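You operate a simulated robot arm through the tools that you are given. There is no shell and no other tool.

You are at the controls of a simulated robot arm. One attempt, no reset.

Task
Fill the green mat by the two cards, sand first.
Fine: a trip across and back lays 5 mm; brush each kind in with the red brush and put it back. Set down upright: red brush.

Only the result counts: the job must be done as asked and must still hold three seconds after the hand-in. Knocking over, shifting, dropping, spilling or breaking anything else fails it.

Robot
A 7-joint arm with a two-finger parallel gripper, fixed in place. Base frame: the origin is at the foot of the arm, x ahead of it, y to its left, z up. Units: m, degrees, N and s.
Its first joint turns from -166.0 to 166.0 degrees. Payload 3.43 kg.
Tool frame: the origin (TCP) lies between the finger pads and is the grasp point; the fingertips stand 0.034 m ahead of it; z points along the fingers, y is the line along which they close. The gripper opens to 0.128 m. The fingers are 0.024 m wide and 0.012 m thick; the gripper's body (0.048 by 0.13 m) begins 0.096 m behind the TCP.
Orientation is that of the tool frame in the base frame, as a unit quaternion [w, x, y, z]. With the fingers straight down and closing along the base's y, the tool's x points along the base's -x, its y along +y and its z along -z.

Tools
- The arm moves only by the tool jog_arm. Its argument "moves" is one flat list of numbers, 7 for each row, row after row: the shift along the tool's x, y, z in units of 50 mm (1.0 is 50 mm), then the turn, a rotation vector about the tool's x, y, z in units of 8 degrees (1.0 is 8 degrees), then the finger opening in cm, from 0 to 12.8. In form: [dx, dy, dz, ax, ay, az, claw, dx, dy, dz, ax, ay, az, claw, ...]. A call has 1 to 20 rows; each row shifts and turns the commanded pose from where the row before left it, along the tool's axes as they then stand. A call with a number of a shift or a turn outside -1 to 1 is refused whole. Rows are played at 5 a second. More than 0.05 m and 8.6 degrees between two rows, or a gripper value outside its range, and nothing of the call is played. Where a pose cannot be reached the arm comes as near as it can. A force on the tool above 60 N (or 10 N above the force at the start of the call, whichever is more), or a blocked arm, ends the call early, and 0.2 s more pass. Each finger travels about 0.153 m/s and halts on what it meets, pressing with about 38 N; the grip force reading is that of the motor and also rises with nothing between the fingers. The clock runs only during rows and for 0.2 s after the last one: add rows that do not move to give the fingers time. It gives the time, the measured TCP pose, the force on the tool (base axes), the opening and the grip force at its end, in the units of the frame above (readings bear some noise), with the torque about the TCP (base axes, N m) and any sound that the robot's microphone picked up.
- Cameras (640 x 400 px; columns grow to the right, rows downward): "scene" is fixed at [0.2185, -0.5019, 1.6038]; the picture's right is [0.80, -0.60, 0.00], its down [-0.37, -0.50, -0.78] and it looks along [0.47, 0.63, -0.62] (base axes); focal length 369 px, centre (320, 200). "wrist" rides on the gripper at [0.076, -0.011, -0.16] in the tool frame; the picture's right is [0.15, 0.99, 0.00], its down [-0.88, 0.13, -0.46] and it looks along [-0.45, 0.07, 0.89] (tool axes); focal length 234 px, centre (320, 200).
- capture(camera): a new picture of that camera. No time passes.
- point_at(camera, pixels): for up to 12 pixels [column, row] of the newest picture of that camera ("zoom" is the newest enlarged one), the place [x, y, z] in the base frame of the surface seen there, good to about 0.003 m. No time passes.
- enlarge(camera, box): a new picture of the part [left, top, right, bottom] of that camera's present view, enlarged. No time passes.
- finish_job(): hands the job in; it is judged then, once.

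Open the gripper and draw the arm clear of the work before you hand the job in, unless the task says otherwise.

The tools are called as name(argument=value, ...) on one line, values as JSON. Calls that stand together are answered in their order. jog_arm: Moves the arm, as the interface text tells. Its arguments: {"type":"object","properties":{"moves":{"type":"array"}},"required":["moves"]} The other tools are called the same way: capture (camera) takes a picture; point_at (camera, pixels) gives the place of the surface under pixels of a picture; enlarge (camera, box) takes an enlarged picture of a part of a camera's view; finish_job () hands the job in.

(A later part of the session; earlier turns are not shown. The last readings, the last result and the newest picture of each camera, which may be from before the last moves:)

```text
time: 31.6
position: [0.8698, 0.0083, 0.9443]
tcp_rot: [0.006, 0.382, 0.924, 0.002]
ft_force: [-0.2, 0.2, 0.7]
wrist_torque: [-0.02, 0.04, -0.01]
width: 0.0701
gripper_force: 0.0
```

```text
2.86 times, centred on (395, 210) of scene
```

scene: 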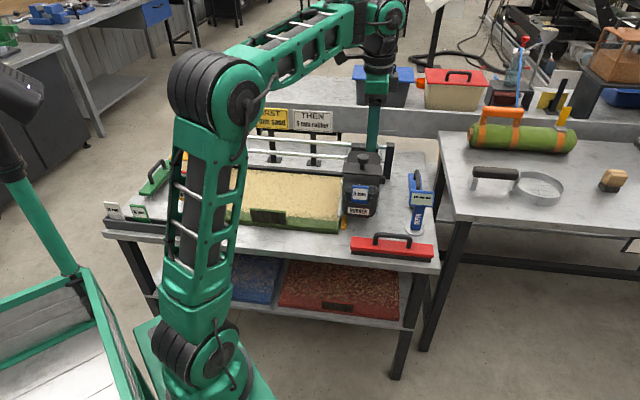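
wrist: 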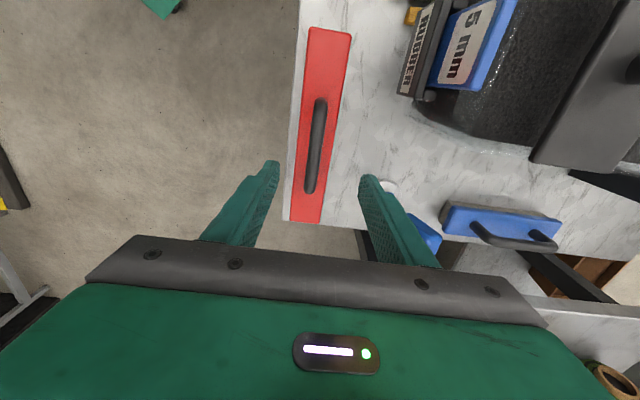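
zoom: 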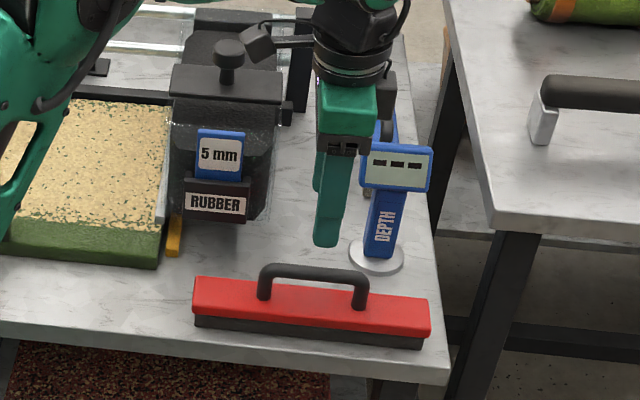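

I recheck the handle and the depth gauge's position from this closer view.

point_at(camera="wrist", pixels=[[320, 105], [318, 125], [316, 145], [314, 165], [311, 187], [310, 30], [350, 38], [290, 215], [322, 220], [300, 130], [336, 130], [410, 95]])

point_at(camera="zoom", pixels=[[362, 150], [362, 185], [430, 150], [430, 185], [370, 250], [395, 165], [260, 295], [310, 267], [360, 300], [380, 240], [376, 262], [380, 130]])

```text
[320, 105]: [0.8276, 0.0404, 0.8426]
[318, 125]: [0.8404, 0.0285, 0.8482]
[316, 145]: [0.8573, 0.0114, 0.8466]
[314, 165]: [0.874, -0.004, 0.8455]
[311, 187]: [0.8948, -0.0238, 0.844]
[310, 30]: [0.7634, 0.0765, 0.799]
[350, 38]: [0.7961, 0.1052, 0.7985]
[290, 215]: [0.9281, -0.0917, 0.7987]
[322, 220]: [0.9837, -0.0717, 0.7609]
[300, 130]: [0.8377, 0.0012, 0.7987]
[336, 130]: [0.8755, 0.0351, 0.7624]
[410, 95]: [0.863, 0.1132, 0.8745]
```

```text
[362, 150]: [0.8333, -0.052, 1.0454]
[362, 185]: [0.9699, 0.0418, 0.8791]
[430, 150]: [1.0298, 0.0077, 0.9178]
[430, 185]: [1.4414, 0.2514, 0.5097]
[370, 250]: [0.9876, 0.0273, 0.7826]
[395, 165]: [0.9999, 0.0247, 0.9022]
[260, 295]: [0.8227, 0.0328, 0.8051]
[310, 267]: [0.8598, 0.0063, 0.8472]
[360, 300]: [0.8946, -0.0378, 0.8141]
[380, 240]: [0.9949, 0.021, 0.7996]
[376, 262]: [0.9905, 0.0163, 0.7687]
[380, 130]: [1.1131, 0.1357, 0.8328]
```

The bar runs at v≈0.6145, centre u≈0.609; the gauge is >3 cm clear. I correct -6 mm in v, lower to z≈0.843 and close.

jog_arm(moves=[0, -0.12, 0.4, 0, 0, 0, 7, 0, 0, 0.6, 0, 0, 0, 7, 0, 0, 0.6, 0, 0, 0, 7, 0, 0, 0.43, 0, 0, 0, 7, 0, 0, 0, 0, 0, 0, 7])

capture(camera="wrist")

enlarge(camera="scene", box=[330, 180, 460, 280])

```text
time: 32.8
position: [0.8629, 0.0008, 0.8422]
tcp_rot: [0.005, 0.383, 0.924, 0.002]
ft_force: [-0.8, 0.2, 1.2]
wrist_torque: [-0.01, -0.02, -0.03]
width: 0.0699
gripper_force: 0.1
```

```text
taken
```

wrist: 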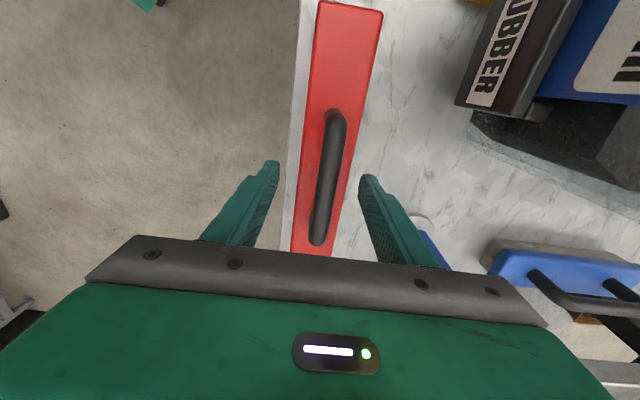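

```text
4.00 times, centred on (395, 230) of scene
```

zoom: 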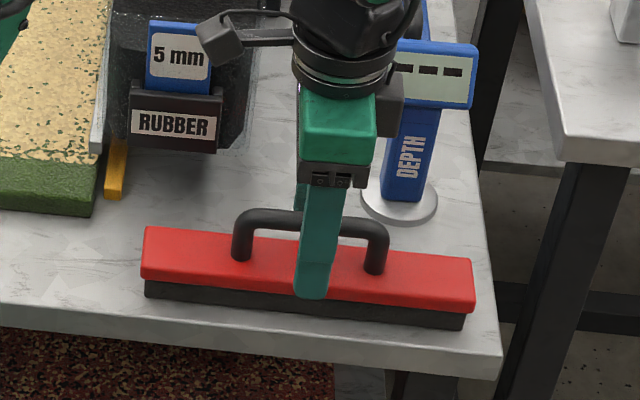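

The handle bar stands between the fingers, slightly to the +v side; I shift 2 mm and close.

jog_arm(moves=[0, 0.04, 0, 0, 0, 0, 5, 0, 0, 0, 0, 0, 0, 3, 0, 0, 0, 0, 0, 0, 2, 0, 0, 0, 0, 0, 0, 1, 0, 0, 0, 0, 0, 0, 0, 0, 0, 0, 0, 0, 0, 0])

capture(camera="wrist")

```text
time: 34.2
position: [0.8641, 0.0022, 0.8435]
tcp_rot: [0.005, 0.384, 0.923, 0.002]
ft_force: [-0.6, 0.5, 0.2]
wrist_torque: [0.04, -0.02, 0.01]
width: 0.0153
gripper_force: 37.9
```

```text
taken
```

wrist: 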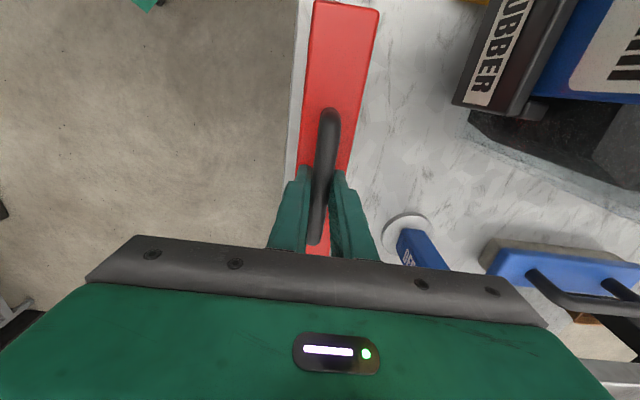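

The handle is held at width 15 mm, pose (0.864,0.002,0.8435). I lift 6 cm gently and check that the brush hangs level.

jog_arm(moves=[0, 0, -0.2, 0, 0, 0, 0, 0, 0, -0.4, 0, 0, 0, 0, 0, 0, -0.6, 0, 0, 0, 0, 0, 0, 0, 0, 0, 0, 0])

enlarge(camera="scene", box=[330, 140, 460, 280])

point_at(camera="scene", pixels=[[268, 118], [313, 121], [274, 158], [314, 160], [250, 150], [250, 138]])

```text
time: 35.2
position: [0.8624, 0.0015, 0.9021]
tcp_rot: [0.005, 0.383, 0.924, 0.001]
ft_force: [-0.1, 0.6, -2.9]
wrist_torque: [-0.02, 0.01, 0.0]
width: 0.0151
gripper_force: 38.2
```

```text
2.86 times, centred on (395, 210) of scene
```

zoom: 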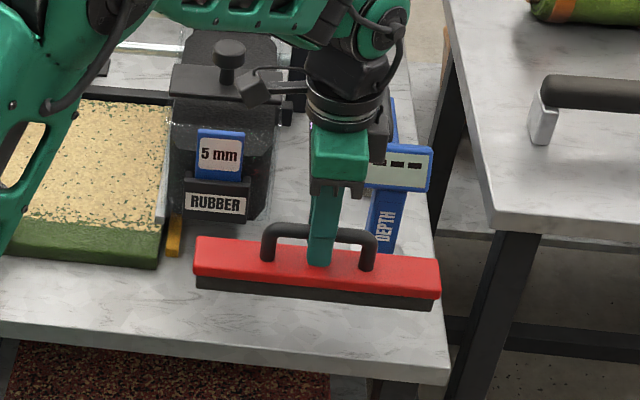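

```text
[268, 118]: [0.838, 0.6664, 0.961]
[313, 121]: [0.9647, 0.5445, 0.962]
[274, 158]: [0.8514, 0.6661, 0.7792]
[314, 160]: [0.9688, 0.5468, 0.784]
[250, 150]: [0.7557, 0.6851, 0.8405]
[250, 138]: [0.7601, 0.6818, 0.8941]
```

The brush hangs level (about 3 N). I lift it to z 1.13, clear of the hopper tops, and carry it over the mat's right half.

jog_arm(moves=[0, 0, -0.7, 0, 0, 0, 0, 0, 0, -0.9, 0, 0, 0, 0, 0, 0, -1, 0, 0, 0, 0, 0, 0, -1, 0, 0, 0, 0, 0, 0, -0.96, 0, 0, 0, 0, 0.4, 0.3, 0, 0, 0, 0, 0, 0.72, 0.53, 0, 0, 0, 0, 0, 0.72, 0.53, 0, 0, 0, 0, 0, 0.72, 0.53, 0, 0, 0, 0, 0, 0.72, 0.53, 0, 0, 0, 0, 0, 0.72, 0.53, 0, 0, 0, 0, 0, 0.72, 0.53, 0, 0, 0, 0, 0, 0.72, 0.53, 0, 0, 0, 0, 0, 0.71, 0.54, 0, 0, 0, 0, 0, 0, 0, 0, 0, 0, 0, 0])

capture(camera="wrist")

capture(camera="scene")

```text
time: 38.4
position: [0.8049, 0.3813, 1.1296]
tcp_rot: [0.005, 0.383, 0.924, 0.001]
ft_force: [-0.3, 0.2, -2.9]
wrist_torque: [-0.02, 0.02, 0.02]
width: 0.0152
gripper_force: 38.0
```

```text
taken
```

wrist: 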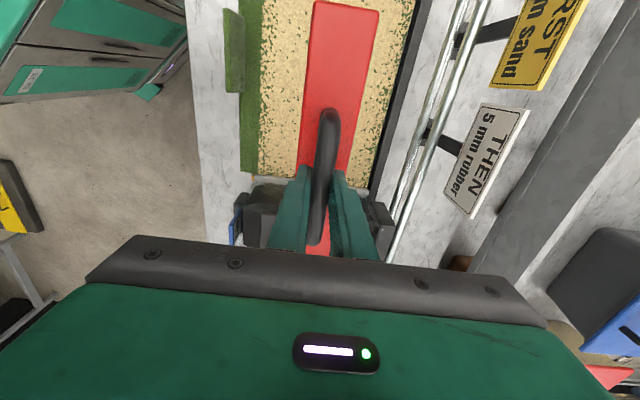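

```text
taken
```

scene: 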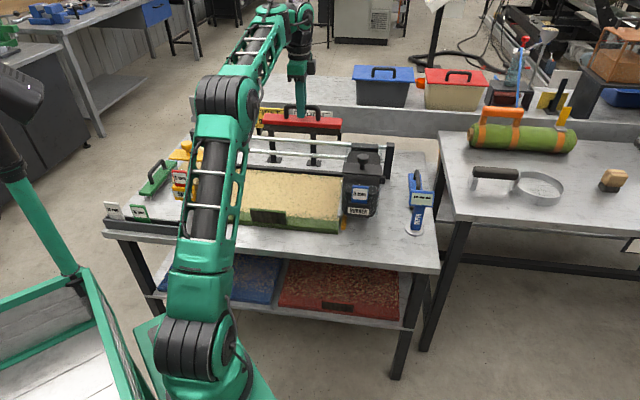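

The brush is over the right lane (u≈0.30, v≈0.84). I lower to z≈0.90 and check side clearance to the rubber hopper.

jog_arm(moves=[0, 0, 0.8, 0, 0, 0, 0, 0, 0, 1, 0, 0, 0, 0, 0, 0, 1, 0, 0, 0, 0, 0, 0, 1, 0, 0, 0, 0, 0, 0, 0.8, 0, 0, 0, 0, 0, 0, 0, 0, 0, 0, 0])

enlarge(camera="scene", box=[220, 100, 400, 240])

capture(camera="wrist")

```text
time: 39.8
position: [0.8081, 0.3795, 0.8984]
tcp_rot: [0.006, 0.382, 0.924, 0.001]
ft_force: [0.0, 0.7, -2.1]
wrist_torque: [0.04, 0.0, 0.0]
width: 0.0152
gripper_force: 37.9
```

```text
2.86 times, centred on (310, 170) of scene
```

zoom: 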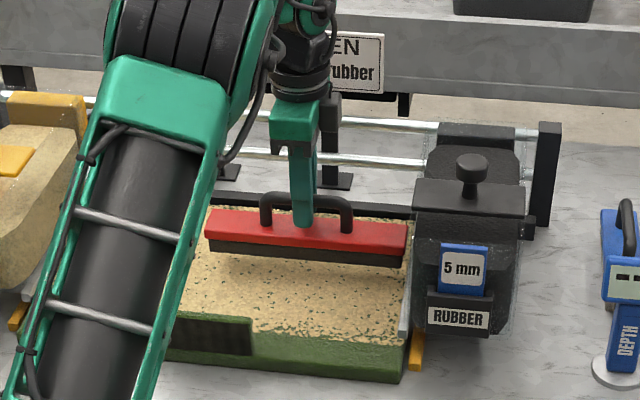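

```text
taken
```

wrist: 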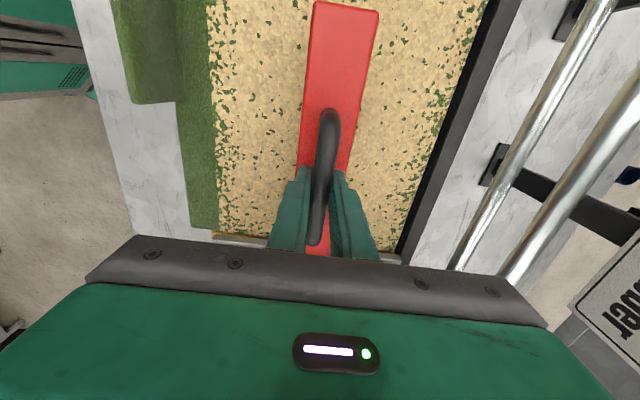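

About 8 mm clears the rubber strip; I shift 3 mm left, move to the near edge of the sand (v≈0.74) and lower slowly to contact.

jog_arm(moves=[0.06, -0.5, 0, 0, 0, 0, 0, 0, -0.8, 0, 0, 0, 0, 0, 0, -0.66, 0, 0, 0, 0, 0, 0, 0, 0.2, 0, 0, 0, 0, 0, 0, 0.2, 0, 0, 0, 0, 0, 0, 0.12, 0, 0, 0, 0, 0, 0, 0, 0, 0, 0, 0])

enlarge(camera="scene", box=[220, 100, 400, 240])

capture(camera="wrist")

```text
time: 41.4
position: [0.7377, 0.3141, 0.8732]
tcp_rot: [0.006, 0.382, 0.924, 0.002]
ft_force: [-0.6, 0.3, -2.6]
wrist_torque: [0.01, 0.02, -0.02]
width: 0.0152
gripper_force: 37.6
```

```text
2.86 times, centred on (310, 170) of scene
```

zoom: 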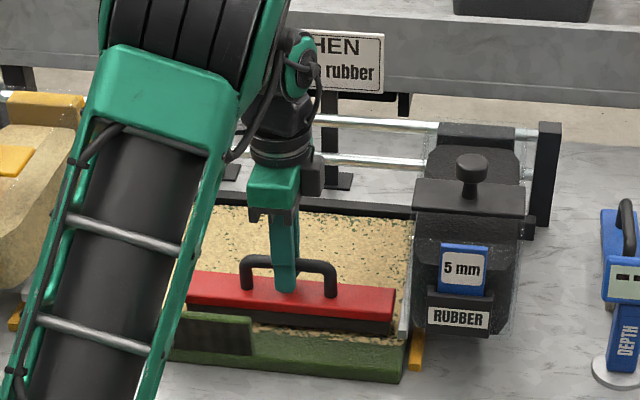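

```text
taken
```

wrist: 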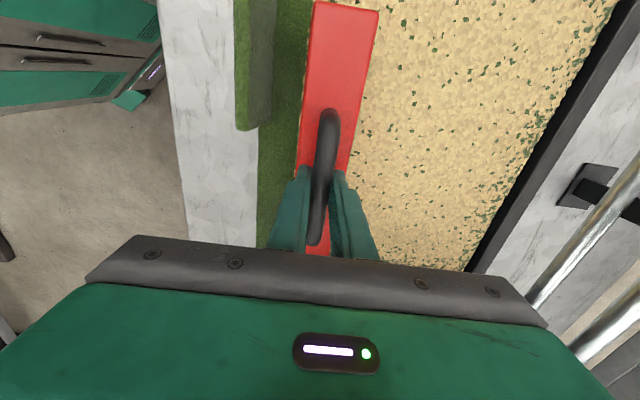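

No contact yet (force is just the brush weight). I lower in small steps to find the surface.

jog_arm(moves=[0, -0.1, 0.06, 0, 0, 0, 0, 0, 0, 0.04, 0, 0, 0, 0, 0, 0, 0, 0, 0, 0, 0])

jog_arm(moves=[0, 0, 0.04, 0, 0, 0, 0, 0, 0, 0, 0, 0, 0, 0])

jog_arm(moves=[0, 0, 0.04, 0, 0, 0, 0, 0, 0, 0, 0, 0, 0, 0])

```text
time: 42.2
position: [0.7313, 0.3103, 0.8691]
tcp_rot: [0.006, 0.382, 0.924, 0.003]
ft_force: [-0.3, 0.3, -2.4]
wrist_torque: [-0.01, 0.01, 0.0]
width: 0.0152
gripper_force: 37.9
```

```text
time: 42.8
position: [0.734, 0.3105, 0.8671]
tcp_rot: [0.006, 0.383, 0.924, 0.003]
ft_force: [0.0, 0.1, -2.2]
wrist_torque: [-0.02, 0.02, -0.01]
width: 0.0152
gripper_force: 37.7
```

```text
time: 43.4
position: [0.7329, 0.31, 0.8664]
tcp_rot: [0.005, 0.383, 0.924, 0.003]
ft_force: [1.2, 0.5, -3.2]
wrist_torque: [-0.01, -0.01, -0.02]
width: 0.0152
gripper_force: 38.1
```

Still free at z 0.8664; continue lowering stepwise.

jog_arm(moves=[0, 0, 0.04, 0, 0, 0, 0, 0, 0, 0, 0, 0, 0, 0])

jog_arm(moves=[0, 0, 0.04, 0, 0, 0, 0, 0, 0, 0, 0, 0, 0, 0])

enlarge(camera="scene", box=[250, 160, 370, 240])

```text
time: 44.0
position: [0.7335, 0.3109, 0.8658]
tcp_rot: [0.005, 0.382, 0.924, 0.003]
ft_force: [1.0, 0.2, 2.9]
wrist_torque: [0.01, 0.03, 0.0]
width: 0.0154
gripper_force: 38.0
```

```text
time: 44.6
position: [0.7332, 0.3098, 0.8652]
tcp_rot: [0.006, 0.382, 0.924, 0.004]
ft_force: [8.9, 4.3, 27.0]
wrist_torque: [0.2, 0.11, 0.04]
width: 0.0152
gripper_force: 37.9
```

```text
5.00 times, centred on (310, 200) of scene
```

zoom: 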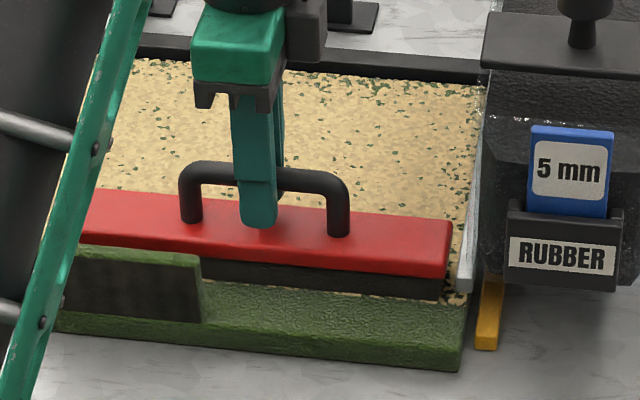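

Contact begins at z≈0.8655 (27 N now). I ease up 1 mm to a lighter press and sweep 10 cm toward the back.

jog_arm(moves=[0, 0, -0.02, 0, 0, 0, 0, 0, 0.2, 0.001, 0, 0, 0, 0, 0, 0.3, 0.002, 0, 0, 0, 0, 0, 0.35, 0.003, 0, 0, 0, 0, 0, 0.35, 0.003, 0, 0, 0, 0, 0, 0.35, 0.003, 0, 0, 0, 0, 0, 0.35, 0.003, 0, 0, 0, 0, 0, 0.1, 0, 0, 0, 0, 0, 0, 0, 0, 0, 0, 0, 0])

enlarge(camera="scene", box=[200, 110, 400, 240])

capture(camera="wrist")

```text
time: 46.6
position: [0.8037, 0.3814, 0.8613]
tcp_rot: [0.005, 0.382, 0.924, 0.002]
ft_force: [-0.2, 0.2, -2.5]
wrist_torque: [0.06, -0.06, -0.01]
width: 0.015
gripper_force: 37.8
```

```text
3.08 times, centred on (300, 175) of scene
```

zoom: 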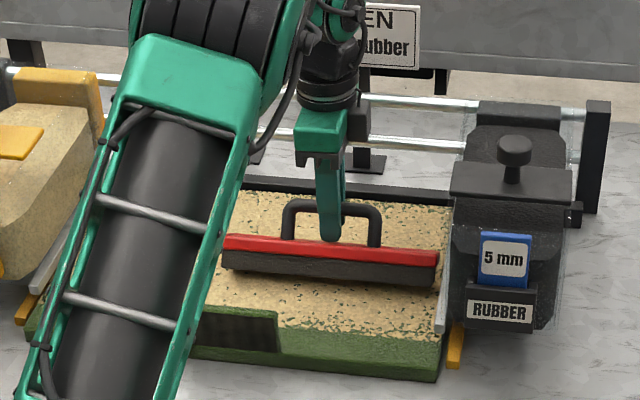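

```text
taken
```

wrist: 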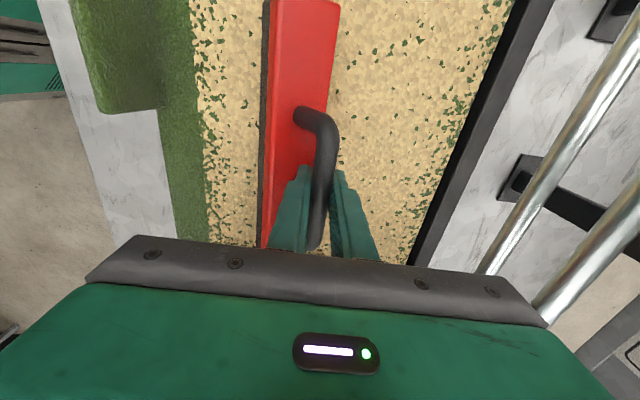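

The brush has rolled about its round bar in the grip (bottom lagging), tilted roughly 40°; pads can't resist drag across its width. I lift clear and tilt the tool outward so the brush body comes upright again.

jog_arm(moves=[0, 0, -0.5, 0, 0, 0, 0, 0, 0, -0.9, 0, 0, 0, 0, 0, 0, 0, 0, 0, 0, 0, 0, 0, 0, -0.9, 0, 0, 0, 0, 0, 0, -0.9, 0, 0, 0, 0, 0, 0, -0.9, 0, 0, 0, 0, 0, 0, -0.9, 0, 0, 0, 0, 0, 0, 0, 0, 0, 0])

capture(camera="scene")

enlarge(camera="scene", box=[220, 100, 400, 240])

capture(camera="wrist")

```text
time: 48.4
position: [0.802, 0.3811, 0.9326]
tcp_rot: [0.1, 0.37, 0.894, 0.232]
ft_force: [-0.3, -1.2, -1.9]
wrist_torque: [0.01, 0.0, 0.0]
width: 0.0154
gripper_force: 38.0
```

```text
taken
```

scene: 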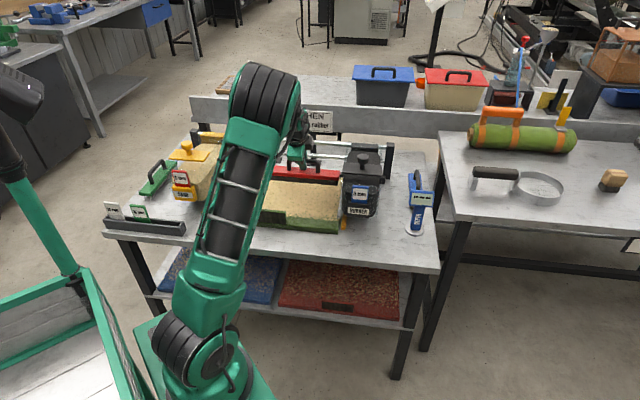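

```text
2.86 times, centred on (310, 170) of scene
```

zoom: 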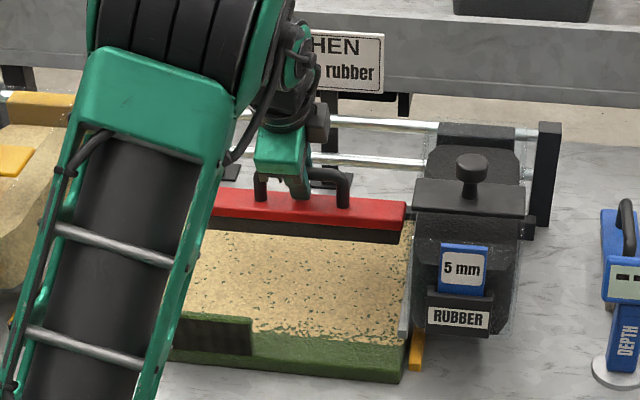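

```text
taken
```

wrist: 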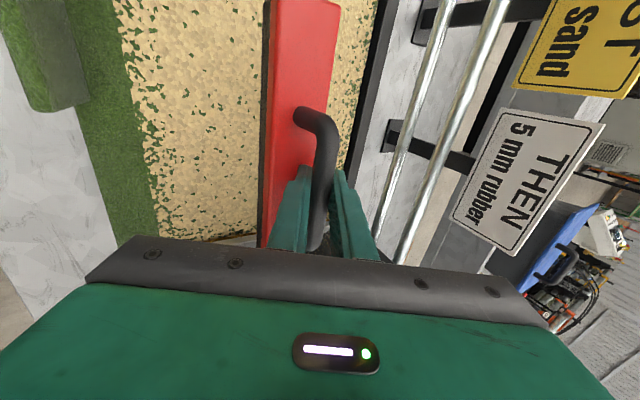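

With a 29° tool tilt the brush looks nearly upright. I measure the red top's slope to see what remains.

point_at(camera="wrist", pixels=[[280, 20], [325, 20], [280, 60], [325, 60], [275, 110], [278, 140], [276, 160], [330, 85], [300, 105], [320, 130], [270, 200], [335, 10]])

point_at(camera="zoom", pixels=[[225, 190], [225, 212], [320, 202], [330, 220], [390, 205], [395, 222], [300, 232], [390, 240], [347, 175], [225, 225], [400, 205], [400, 225]])

```text
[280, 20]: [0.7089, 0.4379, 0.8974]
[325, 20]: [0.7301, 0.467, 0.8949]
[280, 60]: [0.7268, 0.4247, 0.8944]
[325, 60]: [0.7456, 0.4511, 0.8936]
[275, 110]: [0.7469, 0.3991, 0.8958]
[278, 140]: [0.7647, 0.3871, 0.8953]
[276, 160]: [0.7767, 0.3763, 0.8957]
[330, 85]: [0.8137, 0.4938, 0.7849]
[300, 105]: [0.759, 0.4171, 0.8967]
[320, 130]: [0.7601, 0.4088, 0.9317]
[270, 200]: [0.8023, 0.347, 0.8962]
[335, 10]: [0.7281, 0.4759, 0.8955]
```

```text
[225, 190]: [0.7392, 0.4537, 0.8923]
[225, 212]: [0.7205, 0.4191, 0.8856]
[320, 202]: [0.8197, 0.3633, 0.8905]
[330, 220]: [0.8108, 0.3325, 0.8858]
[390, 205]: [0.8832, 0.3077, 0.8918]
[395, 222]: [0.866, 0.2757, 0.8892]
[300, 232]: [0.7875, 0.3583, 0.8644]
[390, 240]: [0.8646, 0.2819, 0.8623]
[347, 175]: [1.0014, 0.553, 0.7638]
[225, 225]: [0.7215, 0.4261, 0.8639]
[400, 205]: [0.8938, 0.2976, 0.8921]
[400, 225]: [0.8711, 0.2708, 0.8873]
```

The red top is level within 3°. I lower it straight down onto the sand to stand flat, checking force.

jog_arm(moves=[0, -0.193, 0.35, 0, 0, 0, 0, 0, -0.193, 0.35, 0, 0, 0, 0, 0, -0.193, 0.35, 0, 0, 0, 0, 0, -0.048, 0.088, 0, 0, 0, 0, 0, 0, 0, 0, 0, 0, 0])

jog_arm(moves=[0, -0.048, 0.088, 0, 0, 0, 0, 0, 0, 0, 0, 0, 0, 0])

jog_arm(moves=[0, -0.024, 0.044, 0, 0, 0, 0, 0, 0, 0, 0, 0, 0, 0])

```text
time: 49.6
position: [0.8032, 0.3801, 0.8646]
tcp_rot: [0.101, 0.369, 0.894, 0.231]
ft_force: [-0.1, -0.5, -2.3]
wrist_torque: [0.02, -0.02, 0.04]
width: 0.0152
gripper_force: 38.4
```

```text
time: 50.2
position: [0.8025, 0.3793, 0.8621]
tcp_rot: [0.101, 0.37, 0.894, 0.232]
ft_force: [-0.7, -0.2, -2.0]
wrist_torque: [0.01, -0.02, 0.01]
width: 0.0154
gripper_force: 37.8
```

```text
time: 50.8
position: [0.8035, 0.3798, 0.8601]
tcp_rot: [0.1, 0.369, 0.894, 0.232]
ft_force: [-1.8, -2.3, 4.7]
wrist_torque: [0.56, 0.58, 0.28]
width: 0.0152
gripper_force: 37.9
```

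Brush stands on the sand (7 N). I loosen the fingers to 2.3 cm, turn the tool back to vertical about the bar, leaving the brush standing.

jog_arm(moves=[0, 0, 0, 0, 0, 0, 1.9, 0, 0, 0, 0, 0, 0, 2.3, 0, 0, 0, 0, 0, 0, 2.3])

jog_arm(moves=[0, 0.02, 0, 0.45, 0, 0, 2.3, 0, 0.01, 0, 0.45, 0, 0, 2.3, 0, 0.01, 0, 0.45, 0, 0, 2.3, 0, 0, 0, 0.45, 0, 0, 2.3, 0, 0, 0, 0.45, 0, 0, 2.3, 0, 0, 0, 0.45, 0, 0, 2.3, 0, 0, 0, 0.45, 0, 0, 2.3, 0, 0, 0, 0.45, 0, 0, 2.3, 0, 0, 0, 0, 0, 0, 2.3])

capture(camera="wrist")

enlarge(camera="scene", box=[220, 100, 400, 240])

```text
time: 51.6
position: [0.8033, 0.3797, 0.8598]
tcp_rot: [0.101, 0.369, 0.894, 0.232]
ft_force: [0.9, -0.2, 8.2]
wrist_torque: [0.22, -0.16, -0.04]
width: 0.0206
gripper_force: 0.0
```

```text
time: 53.6
position: [0.8055, 0.3811, 0.8606]
tcp_rot: [0.005, 0.382, 0.924, 0.002]
ft_force: [5.5, 2.5, 14.1]
wrist_torque: [0.3, -0.29, 0.11]
width: 0.0199
gripper_force: 0.1
```

```text
taken
```

wrist: 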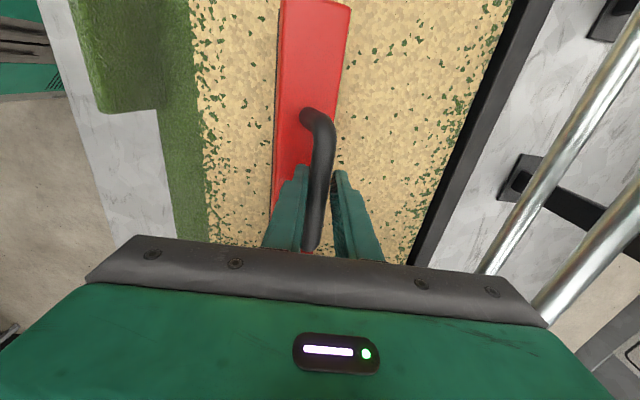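

```text
2.86 times, centred on (310, 170) of scene
```

zoom: 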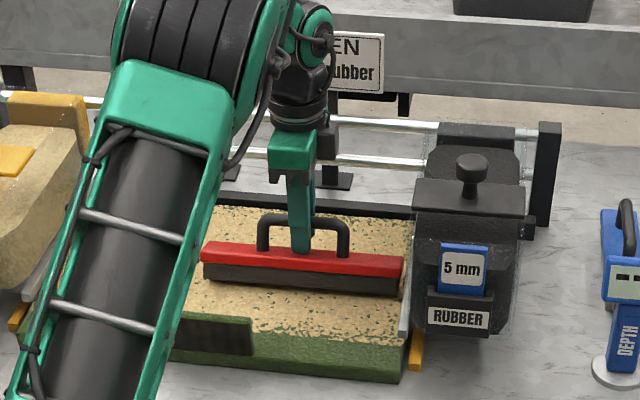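

Fingers are still pushing on the brush (14 N up). I open a bit more and raise 1 cm so it can settle flat, keeping the bar between the fingers.

jog_arm(moves=[0, 0, -0.05, 0, 0, 0, 2.5, 0, 0, -0.1, 0, 0, 0, 3, 0, 0, -0.05, 0, 0, 0, 3.5, 0, 0, 0, 0, 0, 0, 3.5])

capture(camera="wrist")

enlarge(camera="scene", box=[220, 100, 400, 240])

point_at(camera="wrist", pixels=[[290, 20], [335, 20], [290, 60], [328, 60], [288, 110], [288, 140], [285, 160], [305, 112], [325, 140], [322, 165], [320, 190], [315, 230]])

```text
time: 54.6
position: [0.8064, 0.3804, 0.8714]
tcp_rot: [0.005, 0.383, 0.924, 0.001]
ft_force: [0.2, 0.2, -0.2]
wrist_torque: [-0.02, 0.02, 0.02]
width: 0.0352
gripper_force: 0.1
```

```text
taken
```

wrist: 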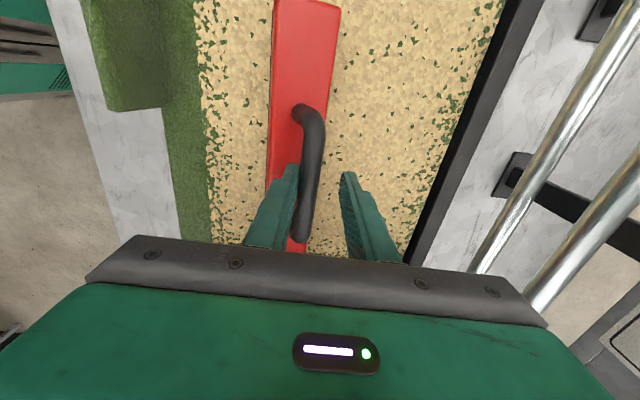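

```text
2.86 times, centred on (310, 170) of scene
```

zoom: 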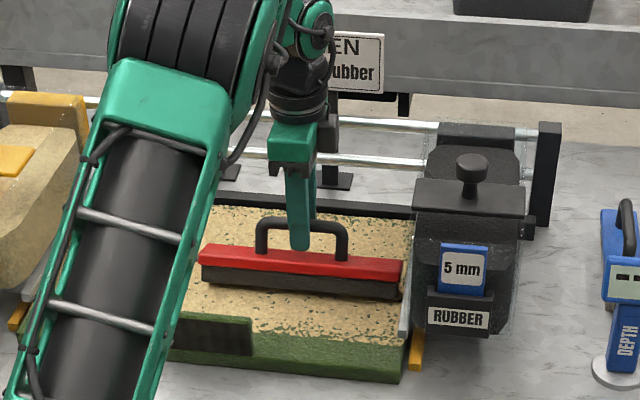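

```text
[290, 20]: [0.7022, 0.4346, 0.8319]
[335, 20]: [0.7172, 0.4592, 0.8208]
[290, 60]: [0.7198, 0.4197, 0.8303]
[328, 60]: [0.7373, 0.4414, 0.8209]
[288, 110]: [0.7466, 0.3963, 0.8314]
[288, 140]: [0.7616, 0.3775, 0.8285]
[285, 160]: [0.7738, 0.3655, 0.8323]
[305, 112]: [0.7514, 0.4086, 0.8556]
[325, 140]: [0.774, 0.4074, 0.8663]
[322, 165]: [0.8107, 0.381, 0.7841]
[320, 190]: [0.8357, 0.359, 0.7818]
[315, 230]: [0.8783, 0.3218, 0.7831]
```

The red top still slopes ~20°, because the left finger blocks the bar from swinging back. I open to 7 cm to let it drop flat by itself.

jog_arm(moves=[0, 0, -0.1, 0, 0, 0, 5, 0, 0, 0, 0, 0, 0, 7, 0, 0, 0, 0, 0, 0, 8, 0, 0, 0, 0, 0, 0, 8, 0, 0, 0, 0, 0, 0, 8])

capture(camera="wrist")

enlarge(camera="scene", box=[220, 100, 400, 240])

point_at(camera="zoom", pixels=[[265, 225], [300, 220], [340, 228], [230, 245], [230, 258], [380, 262], [380, 272]])

```text
time: 55.8
position: [0.8062, 0.3826, 0.876]
tcp_rot: [0.006, 0.383, 0.924, 0.002]
ft_force: [-0.8, -1.2, -0.4]
wrist_torque: [0.0, -0.03, 0.01]
width: 0.0807
gripper_force: 0.7
```

```text
taken
```

wrist: 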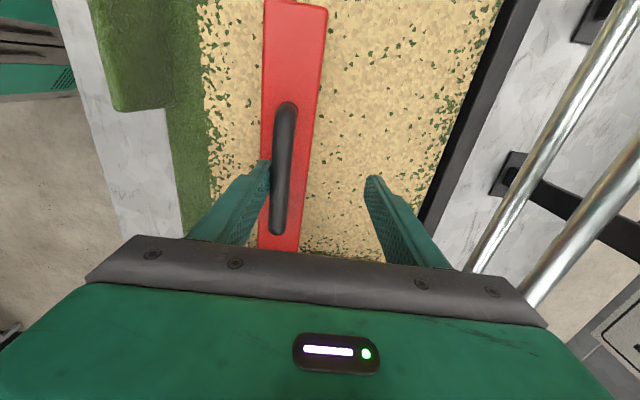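

```text
2.86 times, centred on (310, 170) of scene
```

zoom: 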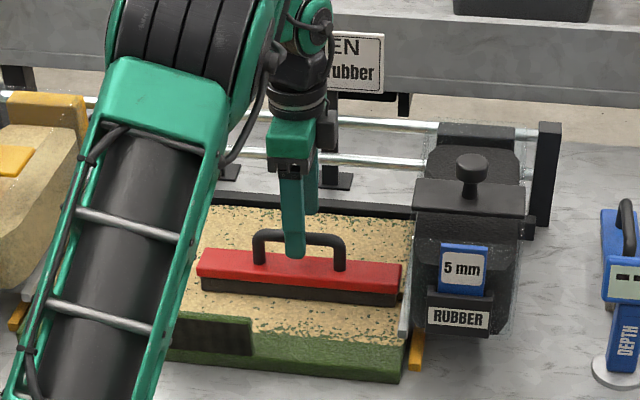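

```text
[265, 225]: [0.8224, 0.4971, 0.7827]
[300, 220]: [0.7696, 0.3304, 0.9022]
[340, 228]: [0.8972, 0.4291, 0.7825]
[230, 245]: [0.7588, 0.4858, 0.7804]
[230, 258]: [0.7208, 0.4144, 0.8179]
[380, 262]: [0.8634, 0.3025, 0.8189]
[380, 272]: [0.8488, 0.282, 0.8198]
```

The brush has dropped flat on the sand. I measure its bar and top from the wrist view for a deeper regrasp.

point_at(camera="wrist", pixels=[[275, 20], [320, 20], [268, 90], [310, 90], [287, 110], [285, 130], [283, 150], [281, 175], [278, 200], [277, 230], [300, 225], [262, 240]])

```text
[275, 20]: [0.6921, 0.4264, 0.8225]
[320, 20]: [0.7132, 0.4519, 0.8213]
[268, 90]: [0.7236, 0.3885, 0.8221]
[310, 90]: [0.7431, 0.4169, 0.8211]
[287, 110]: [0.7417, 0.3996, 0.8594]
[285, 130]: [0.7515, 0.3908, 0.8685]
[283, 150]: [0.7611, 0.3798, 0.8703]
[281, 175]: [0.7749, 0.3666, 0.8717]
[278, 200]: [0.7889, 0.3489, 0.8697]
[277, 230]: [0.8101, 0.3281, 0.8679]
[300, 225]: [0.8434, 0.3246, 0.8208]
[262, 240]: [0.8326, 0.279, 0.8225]
```

Bar is at v≈0.807, u≈0.292, top z 0.870; red top 0.8217. I centre on it, go down so the fingertips sit ~2 mm above the red top, and close.

jog_arm(moves=[0.06, -0.34, 0, 0, 0, 0, 8, 0.06, -0.34, 0, 0, 0, 0, 8, 0, 0, 0.2, 0, 0, 0, 7, 0, 0, 0.17, 0, 0, 0, 6, 0, 0, 0, 0, 0, 0, 6])

capture(camera="wrist")

```text
time: 57.0
position: [0.7772, 0.361, 0.855]
tcp_rot: [0.005, 0.383, 0.924, 0.001]
ft_force: [1.2, -0.6, -0.4]
wrist_torque: [-0.01, -0.01, -0.02]
width: 0.0601
gripper_force: 0.1
```

```text
taken
```

wrist: 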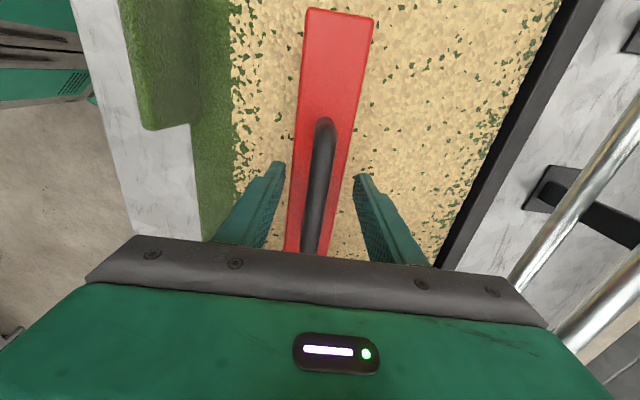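

Centred well. I raise 3 mm so the tips clear the red top, then close.

jog_arm(moves=[0, 0.02, -0.05, 0, 0, 0, 6, 0, 0, 0, 0, 0, 0, 4, 0, 0, 0, 0, 0, 0, 3, 0, 0, 0, 0, 0, 0, 2, 0, 0, 0, 0, 0, 0, 1, 0, 0, 0, 0, 0, 0, 0, 0, 0, 0, 0, 0, 0, 0])

capture(camera="wrist")

enlarge(camera="scene", box=[250, 150, 360, 230])

```text
time: 58.6
position: [0.7776, 0.3629, 0.8592]
tcp_rot: [0.006, 0.383, 0.924, 0.002]
ft_force: [-0.2, -0.9, 1.2]
wrist_torque: [0.03, -0.04, 0.05]
width: 0.0153
gripper_force: 38.3
```

```text
taken
```

wrist: 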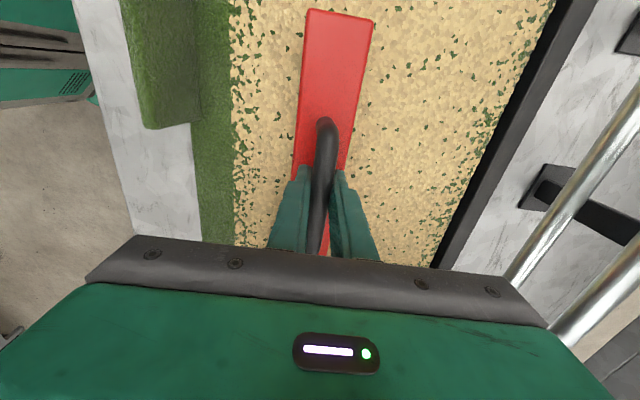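

```text
5.00 times, centred on (305, 190) of scene
```

zoom: 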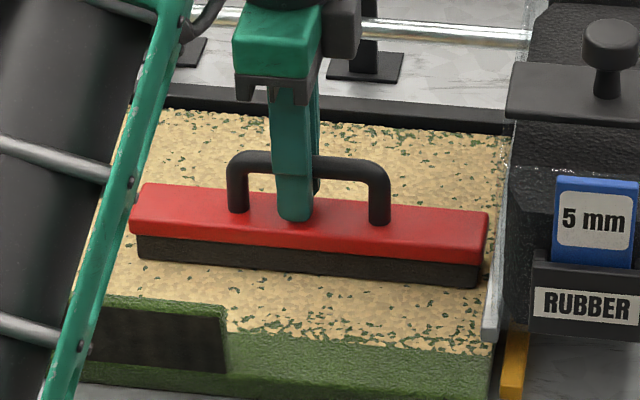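

The grip is firm with tips close over the red top. I press lightly and stroke along the brush's long axis (−u), which cannot roll it, then look at the effect.

jog_arm(moves=[0, 0, 0.03, 0, 0, 0, 0, 0.2, 0, -0.001, 0, 0, 0, 0, 0.4, 0, -0.003, 0, 0, 0, 0, 0.4, 0, -0.003, 0, 0, 0, 0, 0.4, 0, -0.003, 0, 0, 0, 0, 0.4, 0, -0.003, 0, 0, 0, 0, 0.4, 0, -0.003, 0, 0, 0, 0, 0.4, 0, -0.003, 0, 0, 0, 0, 0.4, 0, -0.003, 0, 0, 0, 0, 0.2, 0, -0.001, 0, 0, 0, 0, 0, 0, 0, 0, 0, 0, 0])

capture(camera="wrist")

enlarge(camera="scene", box=[180, 120, 380, 240])

```text
time: 61.0
position: [0.6641, 0.4758, 0.8569]
tcp_rot: [0.006, 0.382, 0.924, 0.002]
ft_force: [0.3, -0.5, 5.1]
wrist_torque: [-0.2, -0.2, -0.08]
width: 0.0151
gripper_force: 38.0
```

```text
taken
```

wrist: 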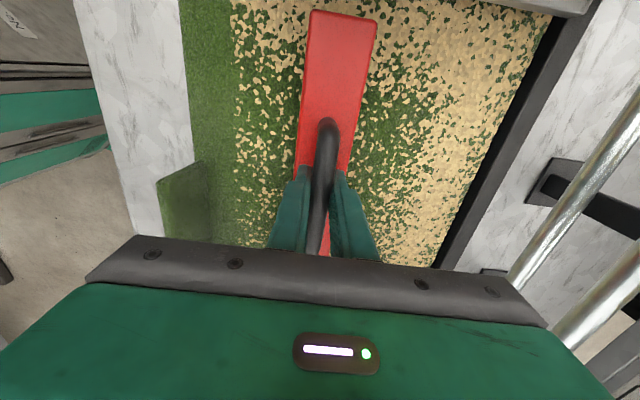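

```text
3.20 times, centred on (280, 180) of scene
```

zoom: 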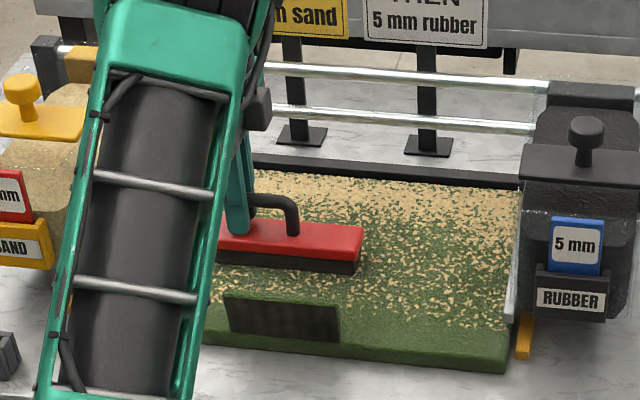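

The brushed zone now shows green pile where sand has worked in, so u-strokes work. I lift 1 cm, shift 4 cm back (v≈0.85), and stroke +u.

jog_arm(moves=[0, 0, -0.2, 0, 0, 0, 0, 0, 0.8, 0.005, 0, 0, 0, 0, 0, 0, 0.1, 0, 0, 0, 0, 0, 0, 0.1, 0, 0, 0, 0, -0.2, 0, 0.001, 0, 0, 0, 0, -0.4, 0, 0.003, 0, 0, 0, 0, -0.4, 0, 0.003, 0, 0, 0, 0, -0.4, 0, 0.003, 0, 0, 0, 0, -0.4, 0, 0.003, 0, 0, 0, 0, -0.4, 0, 0.003, 0, 0, 0, 0, -0.4, 0, 0.003, 0, 0, 0, 0, -0.4, 0, 0.003, 0, 0, 0, 0, -0.3, 0, 0.001, 0, 0, 0, 0, 0, 0, 0, 0, 0, 0, 0])

capture(camera="wrist")

enlarge(camera="scene", box=[180, 120, 380, 240])

```text
time: 64.0
position: [0.812, 0.3885, 0.8594]
tcp_rot: [0.006, 0.383, 0.924, 0.002]
ft_force: [-0.8, 0.4, -2.0]
wrist_torque: [0.02, 0.02, -0.02]
width: 0.0151
gripper_force: 37.9
```

```text
taken
```

wrist: 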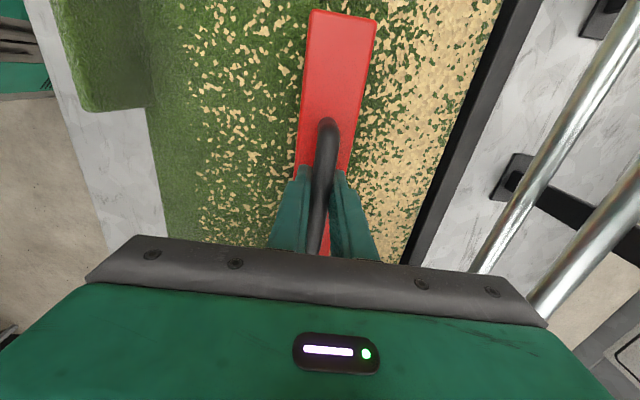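

```text
3.20 times, centred on (280, 180) of scene
```

zoom: 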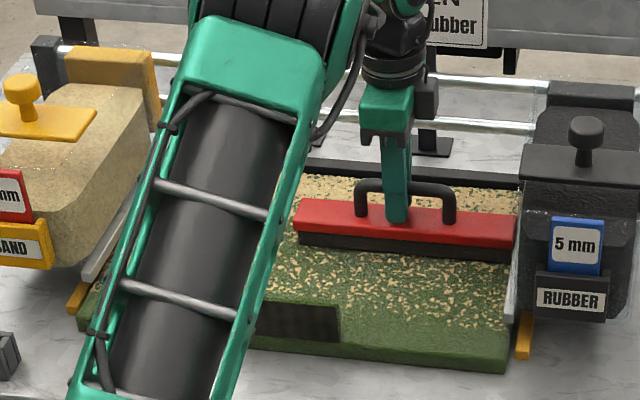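

At the end it had lost contact (−2 N, z 0.8594). I lower 3.5 mm and stroke back along the same lane.

jog_arm(moves=[0, 0, 0.04, 0, 0, 0, 0, 0, 0, 0.03, 0, 0, 0, 0, 0.2, 0, -0.001, 0, 0, 0, 0, 0.4, 0, -0.003, 0, 0, 0, 0, 0.4, 0, -0.003, 0, 0, 0, 0, 0.4, 0, -0.003, 0, 0, 0, 0, 0.4, 0, -0.003, 0, 0, 0, 0, 0.4, 0, -0.003, 0, 0, 0, 0, 0.4, 0, -0.003, 0, 0, 0, 0, 0.4, 0, -0.003, 0, 0, 0, 0, 0.3, 0, -0.001, 0, 0, 0, 0, 0, 0, 0, 0, 0, 0, 0])

capture(camera="wrist")

enlarge(camera="scene", box=[180, 120, 380, 240])

```text
time: 66.6
position: [0.6907, 0.5046, 0.8558]
tcp_rot: [0.004, 0.381, 0.925, 0.0]
ft_force: [-1.5, 0.4, 3.8]
wrist_torque: [0.17, 0.05, 0.06]
width: 0.0154
gripper_force: 37.8
```

```text
taken
```

wrist: 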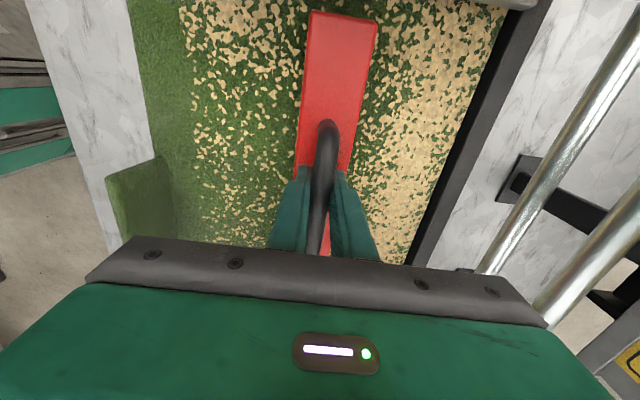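

```text
3.20 times, centred on (280, 180) of scene
```

zoom: 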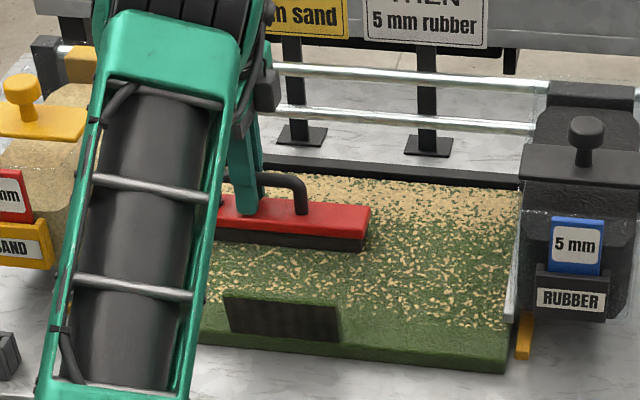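

Good contact (≈6 N). Next lane: shift 4 cm farther back (v≈0.885) and stroke +u.

jog_arm(moves=[0, 0, -0.2, 0, 0, 0, 0, 0, 0.8, 0.006, 0, 0, 0, 0, 0, 0, 0.1, 0, 0, 0, 0, 0, 0, 0.11, 0, 0, 0, 0, -0.2, 0, 0.002, 0, 0, 0, 0, -0.4, 0, 0.0045, 0, 0, 0, 0, -0.4, 0, 0.0045, 0, 0, 0, 0, -0.4, 0, 0.0045, 0, 0, 0, 0, -0.4, 0, 0.0045, 0, 0, 0, 0, -0.4, 0, 0.0045, 0, 0, 0, 0, -0.4, 0, 0.0045, 0, 0, 0, 0, -0.4, 0, 0.0045, 0, 0, 0, 0, -0.3, 0, 0.003, 0, 0, 0, 0, 0, 0, 0, 0, 0, 0, 0])

capture(camera="wrist")

enlarge(camera="scene", box=[180, 120, 380, 240])

```text
time: 69.6
position: [0.8367, 0.4168, 0.8563]
tcp_rot: [0.006, 0.383, 0.924, 0.002]
ft_force: [-1.8, 0.0, 14.4]
wrist_torque: [0.26, 0.28, 0.07]
width: 0.0154
gripper_force: 37.8
```

```text
taken
```

wrist: 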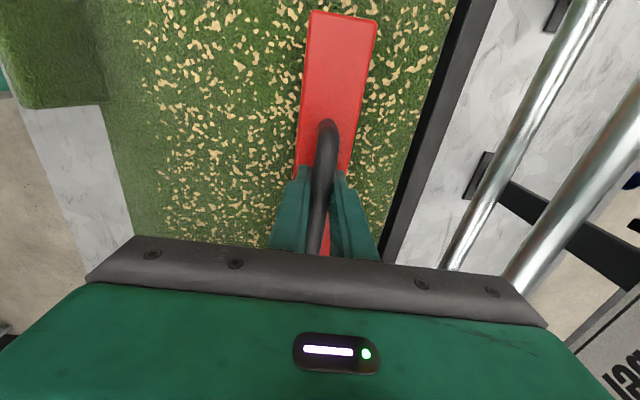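

```text
3.20 times, centred on (280, 180) of scene
```

zoom: 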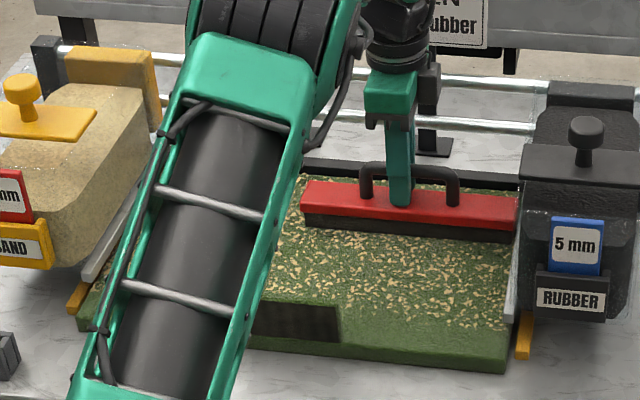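

Almost the whole field is brushed in. One more lane at the back (v≈0.925), stroke −u, with slightly less pressure.

jog_arm(moves=[0, 0, -0.2, 0, 0, 0, 0, 0, 0.8, 0.006, 0, 0, 0, 0, 0, 0, 0.1, 0, 0, 0, 0, 0, 0, 0.08, 0, 0, 0, 0, 0.2, 0, -0.001, 0, 0, 0, 0, 0.4, 0, -0.003, 0, 0, 0, 0, 0.4, 0, -0.003, 0, 0, 0, 0, 0.4, 0, -0.003, 0, 0, 0, 0, 0.4, 0, -0.003, 0, 0, 0, 0, 0.4, 0, -0.003, 0, 0, 0, 0, 0.4, 0, -0.003, 0, 0, 0, 0, 0.4, 0, -0.003, 0, 0, 0, 0, 0.3, 0, -0.001, 0, 0, 0, 0, 0, 0, 0, 0, 0, 0, 0])

capture(camera="wrist")

enlarge(camera="scene", box=[180, 120, 380, 240])

```text
time: 72.6
position: [0.75, 0.5635, 0.856]
tcp_rot: [0.006, 0.381, 0.924, 0.003]
ft_force: [-1.8, 2.0, 3.8]
wrist_torque: [-0.42, -0.48, 0.0]
width: 0.0151
gripper_force: 38.1
```

```text
taken
```

wrist: 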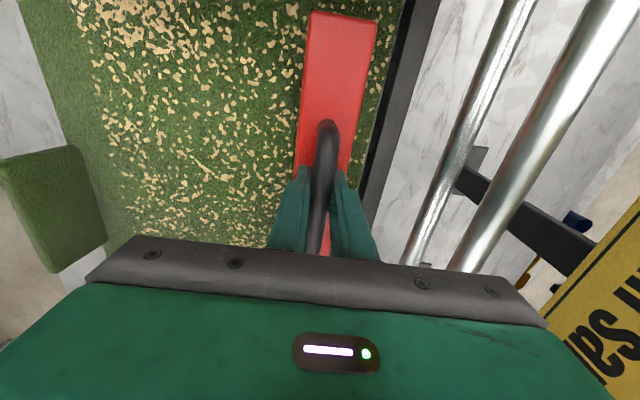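

```text
3.20 times, centred on (280, 180) of scene
```

zoom: 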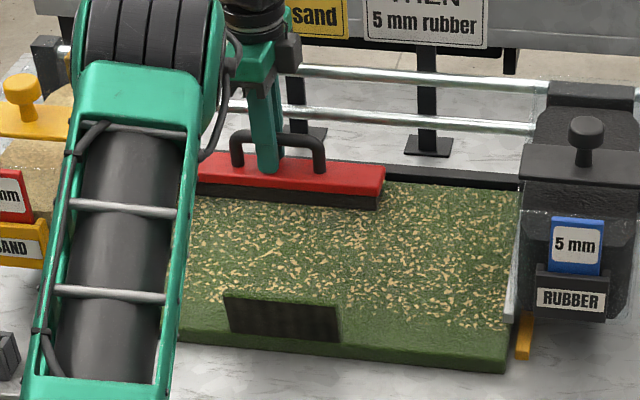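

The back is done; the front-left corner (wrist (150,25)) still has unworked sand. I hop to the front lane v≈0.745 and stroke +u.

jog_arm(moves=[0, 0, -0.4, 0, 0, 0, 0, 0, -0.9, -0.007, 0, 0, 0, 0, 0, -0.9, -0.007, 0, 0, 0, 0, 0, -0.9, -0.007, 0, 0, 0, 0, 0, -0.96, -0.007, 0, 0, 0, 0, 0, 0, 0, 0, 0, 0, 0, 0, 0, 0.2, 0, 0, 0, 0, 0, 0, 0.12, 0, 0, 0, 0, 0, 0, 0, 0, 0, 0, 0])

capture(camera="wrist")

```text
time: 74.6
position: [0.6196, 0.4299, 0.8577]
tcp_rot: [0.006, 0.383, 0.924, 0.002]
ft_force: [0.0, 0.3, -1.8]
wrist_torque: [0.01, 0.04, 0.01]
width: 0.0152
gripper_force: 38.5
```

```text
taken
```

wrist: 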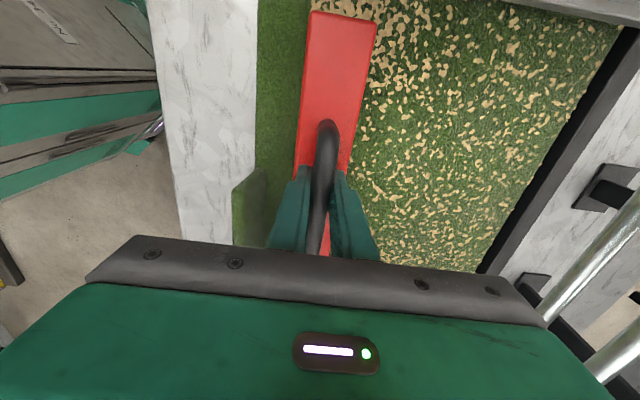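

Brush is 1–2 mm above the surface in the front lane. I lower to contact, nudge 7 mm left, then stroke +u across.

jog_arm(moves=[0, 0, 0.04, 0, 0, 0, 0, 0.14, 0, 0.02, 0, 0, 0, 0, -0.2, 0, 0.002, 0, 0, 0, 0, -0.4, 0, 0.004, 0, 0, 0, 0, -0.4, 0, 0.004, 0, 0, 0, 0, -0.4, 0, 0.004, 0, 0, 0, 0, -0.4, 0, 0.004, 0, 0, 0, 0, -0.4, 0, 0.004, 0, 0, 0, 0, -0.4, 0, 0.004, 0, 0, 0, 0, -0.4, 0, 0.004, 0, 0, 0, 0, -0.4, 0, 0.003, 0, 0, 0, 0, -0.06, 0, 0, 0, 0, 0, 0, 0, 0, 0, 0, 0, 0, 0])

capture(camera="wrist")

enlarge(camera="scene", box=[180, 120, 380, 240])

```text
time: 77.4
position: [0.7382, 0.3153, 0.8554]
tcp_rot: [0.006, 0.382, 0.924, 0.002]
ft_force: [-3.1, 3.7, 16.2]
wrist_torque: [0.14, 0.16, 0.07]
width: 0.0153
gripper_force: 38.4
```

```text
taken
```

wrist: 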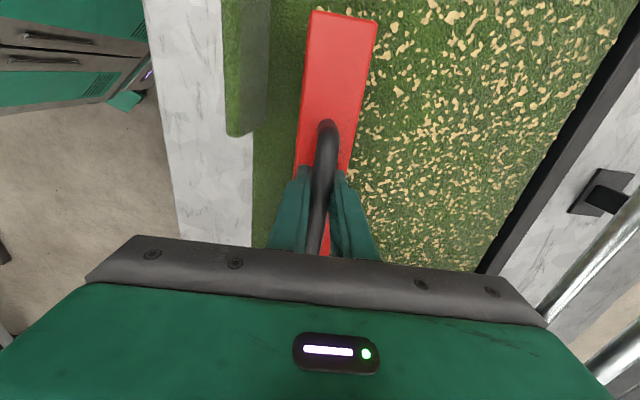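

```text
3.20 times, centred on (280, 180) of scene
```

zoom: 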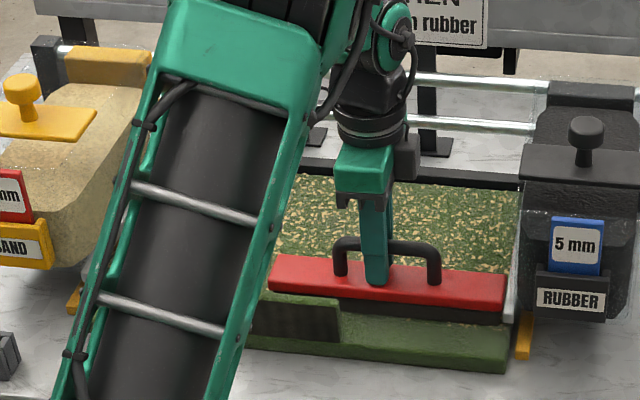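

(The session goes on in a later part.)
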